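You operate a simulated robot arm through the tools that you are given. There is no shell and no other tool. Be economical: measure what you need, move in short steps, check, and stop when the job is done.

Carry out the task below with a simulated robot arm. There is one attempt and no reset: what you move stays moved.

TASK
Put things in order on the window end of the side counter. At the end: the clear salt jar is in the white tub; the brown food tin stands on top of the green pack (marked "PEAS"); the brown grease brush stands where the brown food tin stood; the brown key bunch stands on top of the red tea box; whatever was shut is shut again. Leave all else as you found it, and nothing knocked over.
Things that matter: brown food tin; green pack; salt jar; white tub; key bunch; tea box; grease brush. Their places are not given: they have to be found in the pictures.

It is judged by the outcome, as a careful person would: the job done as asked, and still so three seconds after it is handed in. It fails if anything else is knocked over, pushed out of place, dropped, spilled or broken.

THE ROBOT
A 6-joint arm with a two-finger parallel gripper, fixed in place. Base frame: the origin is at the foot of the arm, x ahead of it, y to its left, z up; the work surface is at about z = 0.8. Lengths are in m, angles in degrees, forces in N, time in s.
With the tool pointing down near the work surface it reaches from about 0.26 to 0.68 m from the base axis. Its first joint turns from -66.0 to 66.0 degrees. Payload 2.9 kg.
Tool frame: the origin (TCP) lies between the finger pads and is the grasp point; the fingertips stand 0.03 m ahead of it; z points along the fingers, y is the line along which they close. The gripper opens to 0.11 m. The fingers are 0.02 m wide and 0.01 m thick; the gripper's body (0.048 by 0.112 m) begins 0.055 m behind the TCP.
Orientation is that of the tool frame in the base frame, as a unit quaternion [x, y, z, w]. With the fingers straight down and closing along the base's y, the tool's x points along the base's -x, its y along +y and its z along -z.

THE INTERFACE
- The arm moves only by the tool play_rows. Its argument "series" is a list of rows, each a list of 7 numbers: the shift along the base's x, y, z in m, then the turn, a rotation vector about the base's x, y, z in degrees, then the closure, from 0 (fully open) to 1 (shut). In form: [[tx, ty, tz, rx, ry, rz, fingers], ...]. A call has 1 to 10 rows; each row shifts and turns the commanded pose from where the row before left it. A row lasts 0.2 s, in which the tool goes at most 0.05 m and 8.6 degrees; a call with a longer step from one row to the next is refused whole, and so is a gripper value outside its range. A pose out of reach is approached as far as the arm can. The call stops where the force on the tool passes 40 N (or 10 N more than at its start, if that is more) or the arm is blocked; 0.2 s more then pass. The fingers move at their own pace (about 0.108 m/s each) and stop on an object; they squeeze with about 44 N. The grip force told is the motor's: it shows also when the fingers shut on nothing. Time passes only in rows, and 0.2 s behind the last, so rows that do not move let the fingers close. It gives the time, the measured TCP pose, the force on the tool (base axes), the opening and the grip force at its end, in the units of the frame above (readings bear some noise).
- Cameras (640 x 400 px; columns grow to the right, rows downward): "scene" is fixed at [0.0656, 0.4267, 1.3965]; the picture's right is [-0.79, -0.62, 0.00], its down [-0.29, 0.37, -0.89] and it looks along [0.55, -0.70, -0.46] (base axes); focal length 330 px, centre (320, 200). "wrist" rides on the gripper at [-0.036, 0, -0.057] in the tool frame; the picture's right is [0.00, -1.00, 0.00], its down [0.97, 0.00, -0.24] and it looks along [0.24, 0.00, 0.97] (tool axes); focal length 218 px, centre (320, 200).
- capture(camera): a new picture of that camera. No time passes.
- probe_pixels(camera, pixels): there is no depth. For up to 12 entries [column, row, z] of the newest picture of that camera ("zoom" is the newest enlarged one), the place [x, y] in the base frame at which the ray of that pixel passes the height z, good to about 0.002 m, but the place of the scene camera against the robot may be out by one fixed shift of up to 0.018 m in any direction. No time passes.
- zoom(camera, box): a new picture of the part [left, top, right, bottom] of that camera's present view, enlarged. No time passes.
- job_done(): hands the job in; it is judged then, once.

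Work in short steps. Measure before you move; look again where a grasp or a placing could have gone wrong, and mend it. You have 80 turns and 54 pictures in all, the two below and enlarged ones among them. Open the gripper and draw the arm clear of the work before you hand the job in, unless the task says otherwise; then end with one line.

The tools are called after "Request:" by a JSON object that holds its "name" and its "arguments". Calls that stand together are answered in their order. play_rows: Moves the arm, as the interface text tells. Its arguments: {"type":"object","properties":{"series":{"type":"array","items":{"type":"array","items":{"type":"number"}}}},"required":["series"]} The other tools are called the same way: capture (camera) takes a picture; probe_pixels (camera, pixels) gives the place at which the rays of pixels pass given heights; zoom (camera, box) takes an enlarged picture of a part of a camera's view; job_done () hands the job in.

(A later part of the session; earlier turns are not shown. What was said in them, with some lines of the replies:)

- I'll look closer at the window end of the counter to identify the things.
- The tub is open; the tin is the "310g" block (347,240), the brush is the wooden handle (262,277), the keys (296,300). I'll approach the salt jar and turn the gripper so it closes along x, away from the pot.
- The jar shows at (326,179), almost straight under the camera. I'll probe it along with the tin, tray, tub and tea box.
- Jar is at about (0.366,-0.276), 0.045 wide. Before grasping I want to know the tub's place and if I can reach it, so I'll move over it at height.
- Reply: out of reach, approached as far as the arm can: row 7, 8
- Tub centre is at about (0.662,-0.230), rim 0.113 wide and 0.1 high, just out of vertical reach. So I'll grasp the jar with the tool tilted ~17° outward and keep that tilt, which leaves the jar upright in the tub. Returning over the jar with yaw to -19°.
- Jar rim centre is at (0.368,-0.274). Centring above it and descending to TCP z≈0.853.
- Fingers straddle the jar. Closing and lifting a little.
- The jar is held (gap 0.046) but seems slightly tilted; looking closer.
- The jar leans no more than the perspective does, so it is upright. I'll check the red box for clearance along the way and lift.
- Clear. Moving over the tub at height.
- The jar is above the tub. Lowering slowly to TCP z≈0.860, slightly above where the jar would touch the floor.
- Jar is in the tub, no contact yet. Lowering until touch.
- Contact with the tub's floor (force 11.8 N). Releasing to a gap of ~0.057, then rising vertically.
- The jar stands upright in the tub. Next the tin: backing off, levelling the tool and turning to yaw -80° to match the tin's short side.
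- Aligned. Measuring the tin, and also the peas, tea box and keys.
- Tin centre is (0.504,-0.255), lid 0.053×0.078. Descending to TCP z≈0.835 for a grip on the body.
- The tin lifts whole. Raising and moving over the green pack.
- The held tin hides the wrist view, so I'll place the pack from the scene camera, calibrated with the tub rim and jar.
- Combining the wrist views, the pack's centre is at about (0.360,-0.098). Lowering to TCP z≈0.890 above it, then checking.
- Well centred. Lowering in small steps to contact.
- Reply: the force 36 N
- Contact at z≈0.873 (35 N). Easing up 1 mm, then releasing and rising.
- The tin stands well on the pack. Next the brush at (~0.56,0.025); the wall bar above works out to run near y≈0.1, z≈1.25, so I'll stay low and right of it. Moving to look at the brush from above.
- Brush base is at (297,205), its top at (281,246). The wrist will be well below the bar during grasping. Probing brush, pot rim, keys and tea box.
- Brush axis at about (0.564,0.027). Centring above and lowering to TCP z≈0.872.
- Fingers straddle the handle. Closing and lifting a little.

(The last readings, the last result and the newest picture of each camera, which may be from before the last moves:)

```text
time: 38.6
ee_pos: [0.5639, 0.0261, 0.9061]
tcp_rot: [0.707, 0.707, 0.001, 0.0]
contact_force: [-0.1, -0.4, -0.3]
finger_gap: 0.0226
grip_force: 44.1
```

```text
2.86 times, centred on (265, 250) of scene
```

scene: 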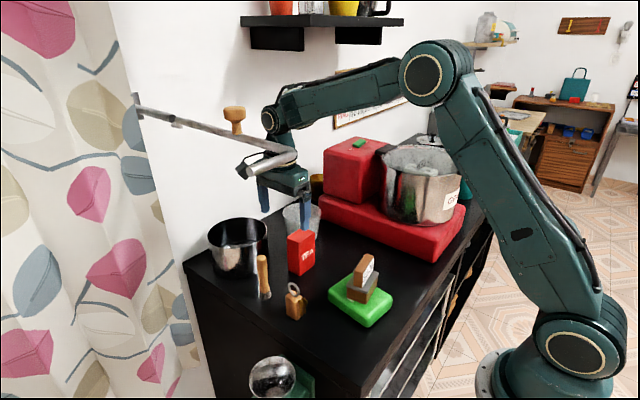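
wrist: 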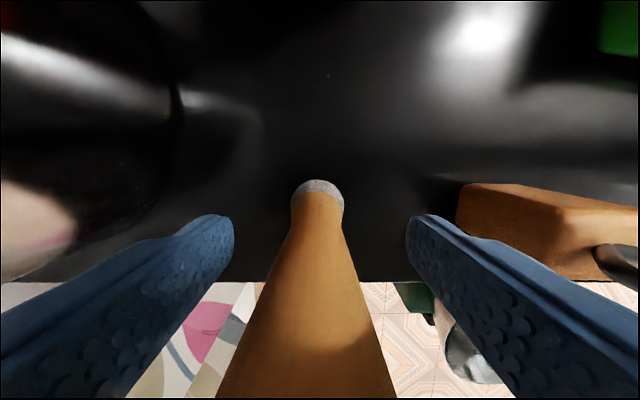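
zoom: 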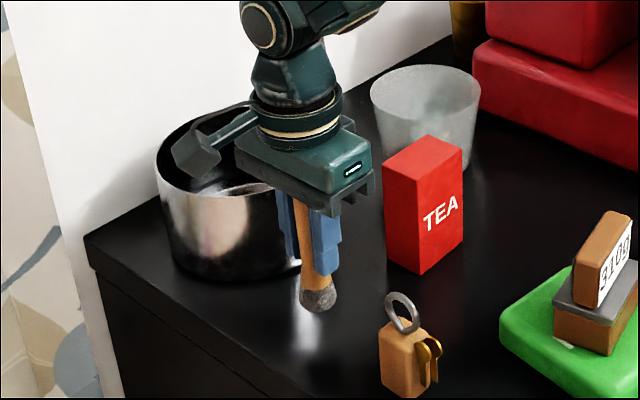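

Brush held. Raising and moving to the tin's former place (0.504,-0.255), clear of the tea box.

Request:
{"name": "play_rows", "arguments": {"series": [[-0.005, 0, 0.03, 0, 0, 0, 0.9], [-0.015, -0.005, 0.035, 0, 0, 0, 0.9], [-0.02, -0.016, 0.035, 0, 0, 0, 0.9], [-0.02, -0.04, 0, 0, 0, 0, 0.9], [0, -0.045, 0, 0, 0, 0, 0.9], [0, -0.045, 0, 0, 0, 0, 0.9], [0, -0.045, 0, 0, 0, 0, 0.9], [0, -0.045, 0, 0, 0, 0, 0.9], [0, -0.04, 0, 0, 0, 0, 0.9], [0, 0, 0, 0, 0, 0, 0.9]]}}

Request:
{"name": "play_rows", "arguments": {"series": [[0, 0, -0.03, 0, 0, 0, 0.9], [0, 0, -0.03, 0, 0, 0, 0.9], [0, 0, -0.025, 0, 0, 0, 0.9], [0, 0, -0.02, 0, 0, 0, 0.9], [0, 0, -0.01, 0, 0, 0, 0.9], [0, 0, 0, 0, 0, 0, 0.9]]}}

Request:
{"name": "zoom", "arguments": {"camera": "scene", "box": [260, 150, 420, 290]}}

```text
time: 40.8
ee_pos: [0.503, -0.2547, 1.0074]
tcp_rot: [0.707, 0.707, 0.0, 0.0]
contact_force: [1.1, 0.1, -0.6]
finger_gap: 0.0226
grip_force: 43.9
```

```text
time: 42.2
ee_pos: [0.5031, -0.2533, 0.8922]
tcp_rot: [0.707, 0.707, 0.0, 0.0]
contact_force: [-0.9, 0.4, -0.2]
finger_gap: 0.0223
grip_force: 44.4
```

```text
2.86 times, centred on (340, 220) of scene
```

zoom: 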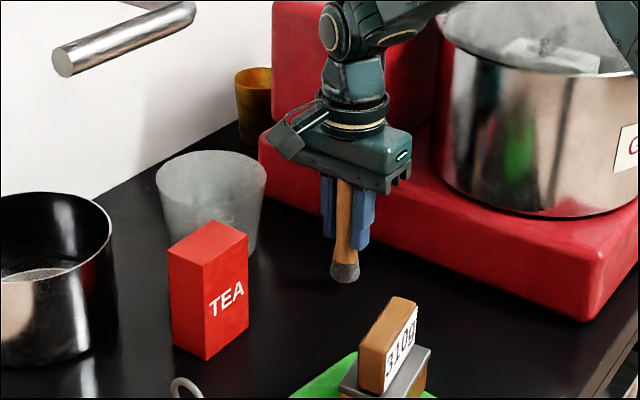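

Over the place. Lowering the remaining ~0.02 m to contact.

Request:
{"name": "play_rows", "arguments": {"series": [[0.001, -0.001, -0.008, 0, 0, 0, 0.9], [0, 0, -0.006, 0, 0, 0, 0.9], [0, 0, -0.003, 0, 0, 0, 0.9], [0, 0, -0.002, 0, 0, 0, 0.9], [0, 0, -0.001, 0, 0, 0, 0.9], [0, 0, 0, 0, 0, 0, 0.9]]}}

```text
time: 43.6
ee_pos: [0.5053, -0.2548, 0.8717]
tcp_rot: [0.707, 0.707, 0.0, -0.001]
contact_force: [-0.2, -0.1, -0.2]
finger_gap: 0.0223
grip_force: 44.2
```

Request:
{"name": "play_rows", "arguments": {"series": [[0, 0, -0.001, 0, 0, 0, 0.9], [0, 0, -0.001, 0, 0, 0, 0.9], [0, 0, 0, 0, 0, 0, 0.9]]}}

```text
time: 44.4
ee_pos: [0.5046, -0.2552, 0.8702]
tcp_rot: [0.707, 0.707, 0.0, 0.0]
contact_force: [-1.3, 1.9, 6.1]
finger_gap: 0.0225
grip_force: 44.4
```

Touching (6 N). Releasing gently and rising straight up.

Request:
{"name": "play_rows", "arguments": {"series": [[0, 0, 0, 0, 0, 0, 0.75], [0, 0, 0, 0, 0, 0, 0.6], [0, 0, 0, 0, 0, 0, 0.45], [0, 0, 0.02, 0, 0, 0, 0.4], [0, 0, 0.04, 0, 0, 0, 0.4], [0, 0, 0.04, 0, 0, 0, 0.4], [0, 0, 0.04, 0, 0, 0, 0.2], [0, 0, 0.02, 0, 0, 0, 0]]}}

Request:
{"name": "capture", "arguments": {"camera": "scene"}}

```text
time: 46.2
ee_pos: [0.5054, -0.2545, 1.0302]
tcp_rot: [0.707, 0.707, 0.0, 0.0]
contact_force: [0.6, 0.3, 0.1]
finger_gap: 0.1102
grip_force: 0.1
```

```text
12 pictures are left
```

scene: 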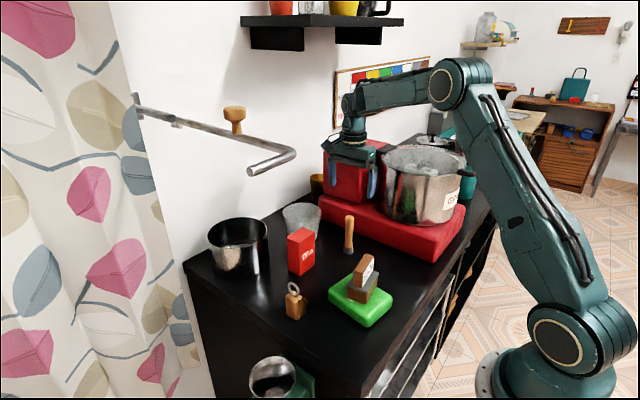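

The brush stands upright. Now the keys: moving near them with yaw 0 (closing along y) for a close look.

Request:
{"name": "play_rows", "arguments": {"series": [[-0.007, 0.023, 0, 0, 0, 8.5, 0], [-0.007, 0.023, 0, 0, 0, 8.5, 0], [-0.007, 0.023, 0, 0, 0, 8.5, 0], [-0.007, 0.023, 0, 0, 0, 8.5, 0], [-0.007, 0.023, 0, 0, 0, 8.5, 0], [-0.007, 0.023, 0, 0, 0, 8.5, 0], [-0.007, 0.023, 0, 0, 0, 8.5, 0], [-0.007, 0.023, 0, 0, 0, 8.5, 0], [-0.004, 0.023, 0, 0, 0, 8.5, 0], [-0.004, 0.033, 0, 0, 0, 8.5, 0]]}}

Request:
{"name": "play_rows", "arguments": {"series": [[0, 0.02, 0, 0, 0, 5, 0], [0, 0, 0, 0, 0, 0, 0]]}}

Request:
{"name": "capture", "arguments": {"camera": "wrist"}}

```text
time: 48.4
ee_pos: [0.4398, -0.0165, 1.0299]
tcp_rot: [0.043, 0.999, 0.001, 0.0]
contact_force: [-0.5, -0.9, -0.4]
finger_gap: 0.11
grip_force: 0.0
```

```text
time: 49.0
ee_pos: [0.4398, 0.0044, 1.0307]
tcp_rot: [0.0, 1.0, 0.001, 0.0]
contact_force: [-0.4, 0.0, 0.0]
finger_gap: 0.1099
grip_force: 0.0
```

```text
11 pictures are left
```

wrist: 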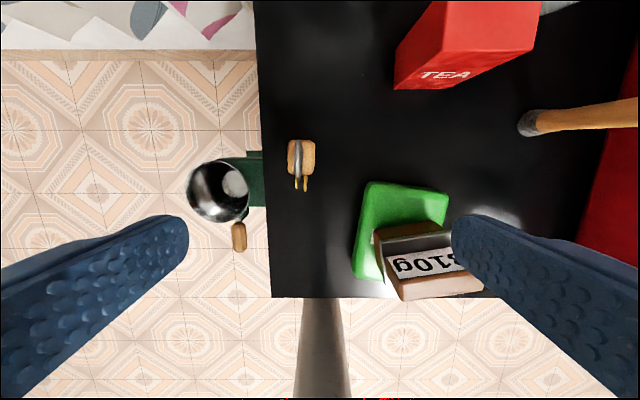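

Request:
{"name": "zoom", "arguments": {"camera": "wrist", "box": [260, 120, 340, 205]}}

Request:
{"name": "probe_pixels", "arguments": {"camera": "wrist", "pixels": [[288, 156, 0.84], [315, 156, 0.84], [301, 140, 0.84], [301, 174, 0.84], [297, 157, 0.86], [300, 188, 0.82], [260, 156, 0.8], [437, 3, 0.9], [540, 50, 0.9], [395, 89, 0.8], [476, 74, 0.8], [395, 50, 0.9]]}}

```text
4.71 times, centred on (300, 162) of wrist
```

zoom: 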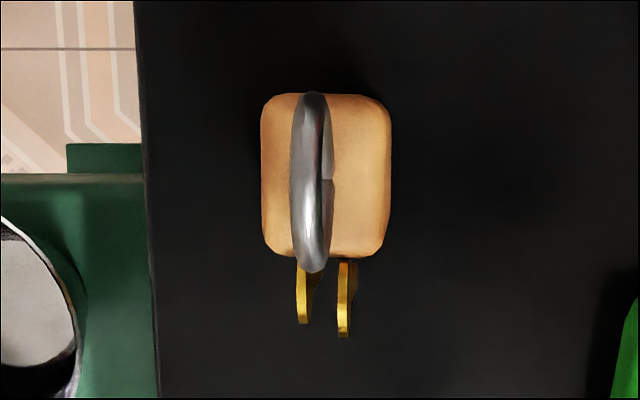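

```text
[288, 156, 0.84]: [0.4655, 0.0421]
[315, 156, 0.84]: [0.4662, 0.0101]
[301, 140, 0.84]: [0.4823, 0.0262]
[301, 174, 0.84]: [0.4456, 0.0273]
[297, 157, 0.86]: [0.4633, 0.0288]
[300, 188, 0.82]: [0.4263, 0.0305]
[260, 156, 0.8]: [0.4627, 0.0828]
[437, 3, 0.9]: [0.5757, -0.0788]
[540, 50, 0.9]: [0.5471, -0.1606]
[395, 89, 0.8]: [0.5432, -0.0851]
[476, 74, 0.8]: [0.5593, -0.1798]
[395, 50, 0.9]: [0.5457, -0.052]
```

Key block centre (0.465,0.026), about 0.032 wide in y. Lowering to TCP z≈0.84 to grip it.

Request:
{"name": "play_rows", "arguments": {"series": [[0.0125, 0.011, -0.01, 0, 0, 0, 0.2], [0.0125, 0.011, -0.02, 0, 0, 0, 0.4], [0, 0, -0.04, 0, 0, 0, 0.4], [0, 0, -0.04, 0, 0, 0, 0.4], [0, 0, -0.035, 0, 0, 0, 0.4], [0, 0, -0.025, 0, 0, 0, 0.4], [0, 0, -0.02, 0, 0, 0, 0.4], [0, 0, 0, 0, 0, 0, 0.4]]}}

Request:
{"name": "zoom", "arguments": {"camera": "scene", "box": [240, 210, 400, 335]}}

```text
time: 50.8
ee_pos: [0.4651, 0.0263, 0.8403]
tcp_rot: [0.0, 1.0, 0.0, 0.001]
contact_force: [-3.4, 0.2, 13.8]
finger_gap: 0.066
grip_force: 0.1
```

```text
3.20 times, centred on (320, 272) of scene
```

zoom: 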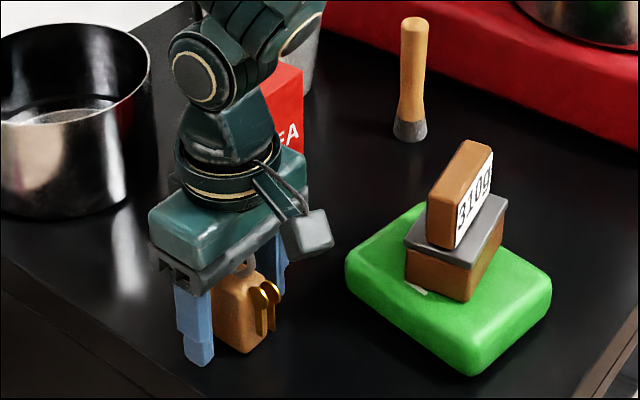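

The palm is pressing on the ring (13.8 N). Backing up 6 mm, then gripping.

Request:
{"name": "play_rows", "arguments": {"series": [[0, 0, 0.006, 0, 0, 0, 0.4], [0, 0, 0, 0, 0, 0, 0.4]]}}

Request:
{"name": "play_rows", "arguments": {"series": [[0, 0, 0, 0, 0, 0, 0.6], [0, 0, 0, 0, 0, 0, 0.75], [0, 0, 0, 0, 0, 0, 0.8], [0, 0, 0, 0, 0, 0, 0.8], [0, 0, 0.01, 0, 0, 0, 0.8], [0, 0, 0.02, 0, 0, 0, 0.8], [0, 0, 0, 0, 0, 0, 0.8]]}}

Request:
{"name": "zoom", "arguments": {"camera": "scene", "box": [240, 210, 400, 335]}}

```text
time: 51.4
ee_pos: [0.4654, 0.0267, 0.8466]
tcp_rot: [0.0, 1.0, -0.001, -0.001]
contact_force: [0.2, -0.4, -0.1]
finger_gap: 0.0659
grip_force: 0.0
```

```text
time: 53.0
ee_pos: [0.4659, 0.0268, 0.8751]
tcp_rot: [0.0, 1.0, 0.0, 0.001]
contact_force: [0.2, -0.4, -0.4]
finger_gap: 0.0272
grip_force: 44.0
```

```text
3.20 times, centred on (320, 272) of scene
```

zoom: 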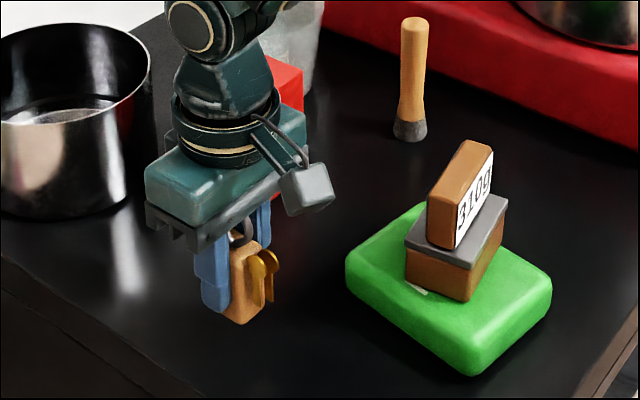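

Keys held. Raising and moving above the tea box.

Request:
{"name": "play_rows", "arguments": {"series": [[0, 0, 0.04, 0, 0, 0, 0.8], [0, 0, 0.045, 0, 0, 0, 0.8], [0, 0, 0.035, 0, 0, 0, 0.8], [0.02, -0.03, 0.005, 0, 0, 0, 0.8], [0.025, -0.035, 0, 0, 0, 0, 0.8], [0.025, -0.035, 0, 0, 0, 0, 0.8], [0.02, -0.03, 0, 0, 0, 0, 0.8], [0.011, -0.012, 0, 0, 0, 0, 0.8], [0, 0, 0, 0, 0, 0, 0.8]]}}

Request:
{"name": "play_rows", "arguments": {"series": [[0, 0, -0.02, 0, 0, 0, 0.8], [0, 0, -0.015, 0, 0, 0, 0.8], [0, 0, 0, 0, 0, 0, 0.8]]}}

Request:
{"name": "zoom", "arguments": {"camera": "scene", "box": [250, 170, 370, 285]}}

```text
time: 55.0
ee_pos: [0.5672, -0.1141, 1.0013]
tcp_rot: [-0.001, 1.0, 0.001, -0.001]
contact_force: [-0.1, 0.3, -1.2]
finger_gap: 0.0273
grip_force: 43.7
```

```text
time: 55.8
ee_pos: [0.5673, -0.1136, 0.9662]
tcp_rot: [0.0, 1.0, 0.0, 0.001]
contact_force: [-0.3, 0.7, -1.5]
finger_gap: 0.0271
grip_force: 43.9
```

```text
3.48 times, centred on (310, 228) of scene
```

zoom: 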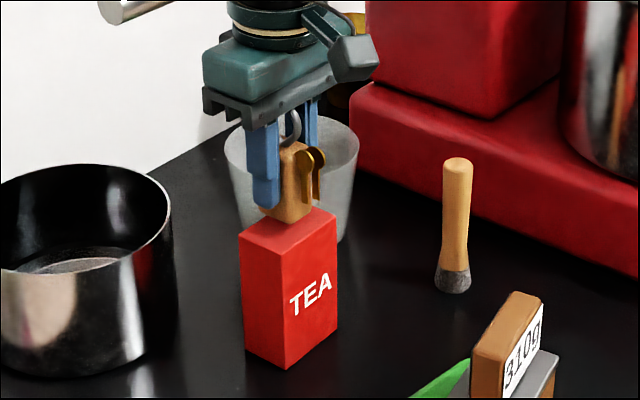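

Centred over the box top. Lowering to contact.

Request:
{"name": "play_rows", "arguments": {"series": [[0, 0, -0.008, 0, 0, 0, 0.8], [0, 0, -0.006, 0, 0, 0, 0.8], [0, 0, -0.002, 0, 0, 0, 0.8], [0, 0, 0, 0, 0, 0, 0.8]]}}

```text
time: 56.8
ee_pos: [0.5682, -0.1149, 0.9537]
tcp_rot: [0.0, 1.0, -0.001, 0.005]
contact_force: [-1.1, 1.4, 34.1]
finger_gap: 0.0272
grip_force: 44.4
```

Contact at z≈0.954 (34 N). Easing up 3 mm to relieve the pressure.

Request:
{"name": "play_rows", "arguments": {"series": [[0, 0, 0.0025, 0, 0, 0, 0.8], [0, 0, 0, 0, 0, 0, 0.8]]}}

Request:
{"name": "zoom", "arguments": {"camera": "scene", "box": [270, 190, 340, 285]}}

```text
time: 57.4
ee_pos: [0.5668, -0.1157, 0.954]
tcp_rot: [0.0, 1.0, -0.001, 0.003]
contact_force: [4.4, 0.3, 21.5]
finger_gap: 0.0271
grip_force: 43.6
```

```text
4.21 times, centred on (305, 238) of scene
```

zoom: 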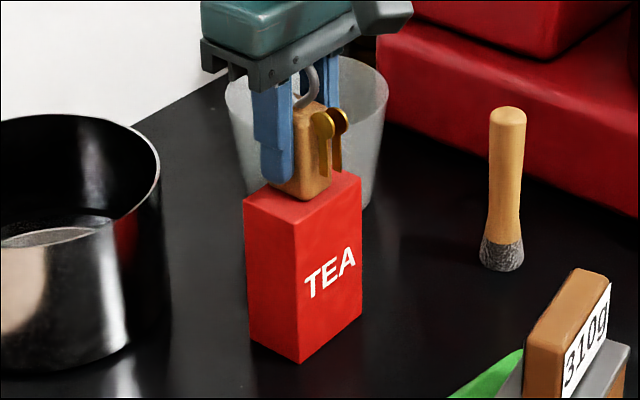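

Request:
{"name": "play_rows", "arguments": {"series": [[0, 0, 0.0025, 0, 0, 0, 0.8], [0, 0, 0, 0, 0, 0, 0.8]]}}

```text
time: 58.0
ee_pos: [0.5665, -0.1148, 0.9551]
tcp_rot: [0.0, 1.0, 0.0, 0.0]
contact_force: [3.0, 0.4, 10.2]
finger_gap: 0.0271
grip_force: 44.0
```

Pressure is down to 10 N. Releasing gently and rising straight up.

Request:
{"name": "play_rows", "arguments": {"series": [[0, 0, 0.0008, 0, 0, 0, 0.72], [0, 0, 0, 0, 0, 0, 0.6], [0, 0, 0, 0, 0, 0, 0.5], [0, 0, 0.01, 0, 0, 0, 0.45], [0, 0, 0.03, 0, 0, 0, 0.45], [0, 0, 0.04, 0, 0, 0, 0.4], [-0.02, -0.01, 0.03, 0, 0, 0, 0.2]]}}

Request:
{"name": "zoom", "arguments": {"camera": "scene", "box": [200, 170, 400, 330]}}

```text
time: 59.6
ee_pos: [0.5461, -0.1258, 1.067]
tcp_rot: [0.0, 1.0, 0.0, 0.0]
contact_force: [0.0, 0.0, -0.2]
finger_gap: 0.0881
grip_force: 0.1
```

```text
2.50 times, centred on (300, 250) of scene
```

zoom: 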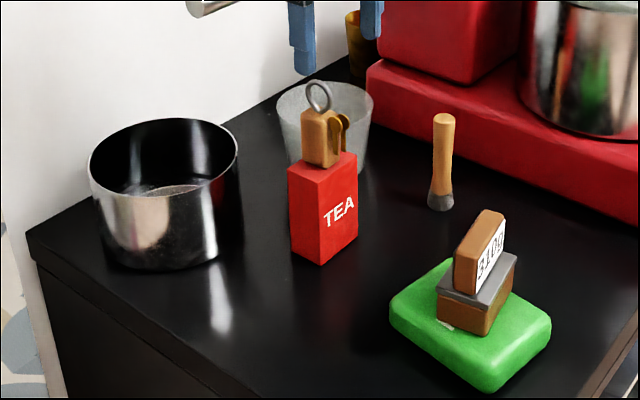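

All are placed upright. Drawing the arm clear and taking a last look.

Request:
{"name": "play_rows", "arguments": {"series": [[-0.03, -0.01, 0.02, 0, 0, 0, 0], [-0.035, -0.01, 0.025, 0, 0, 0, 0], [-0.035, -0.01, 0.025, 0, 0, 0, 0], [-0.02, -0.01, 0.025, 0, 0, 0, 0], [0, 0, 0, 0, 0, 0, 0]]}}

Request:
{"name": "capture", "arguments": {"camera": "wrist"}}

Request:
{"name": "capture", "arguments": {"camera": "scene"}}

```text
time: 60.8
ee_pos: [0.4257, -0.1657, 1.1613]
tcp_rot: [0.0, 1.0, -0.001, 0.0]
contact_force: [0.9, 0.4, 0.3]
finger_gap: 0.1101
grip_force: 0.0
```

```text
4 pictures are left
```

wrist: 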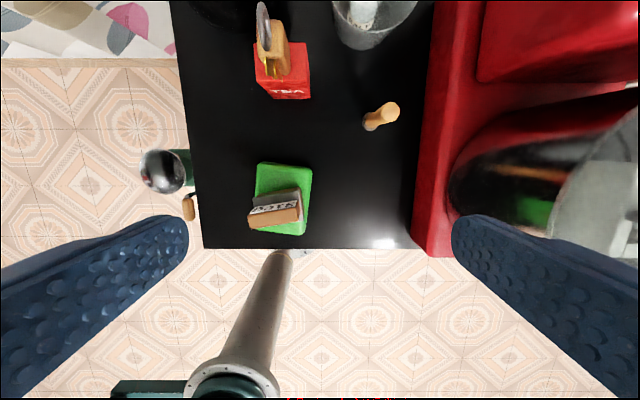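

```text
3 pictures are left
```

scene: 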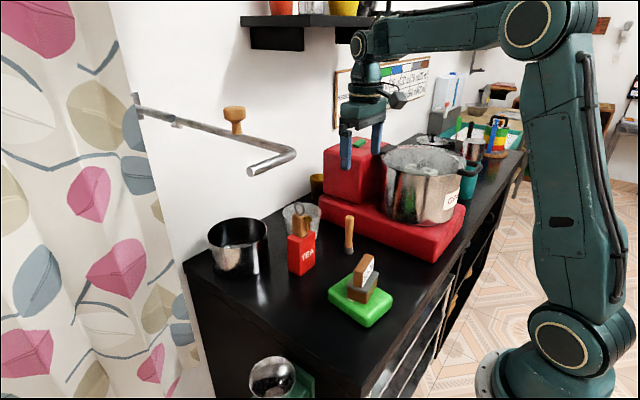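

Everything is in place, nothing has been disturbed, and the arm is clear with the gripper open. Handing in.

Request:
{"name": "job_done", "arguments": {}}

```text
The job is handed in.
```

The job is handed in: the salt jar is in the tub, the tin is on the peas pack, the brush is where the tin stood, and the keys are on the tea box. Nothing I handled had been shut, and the last pictures show nothing knocked over.
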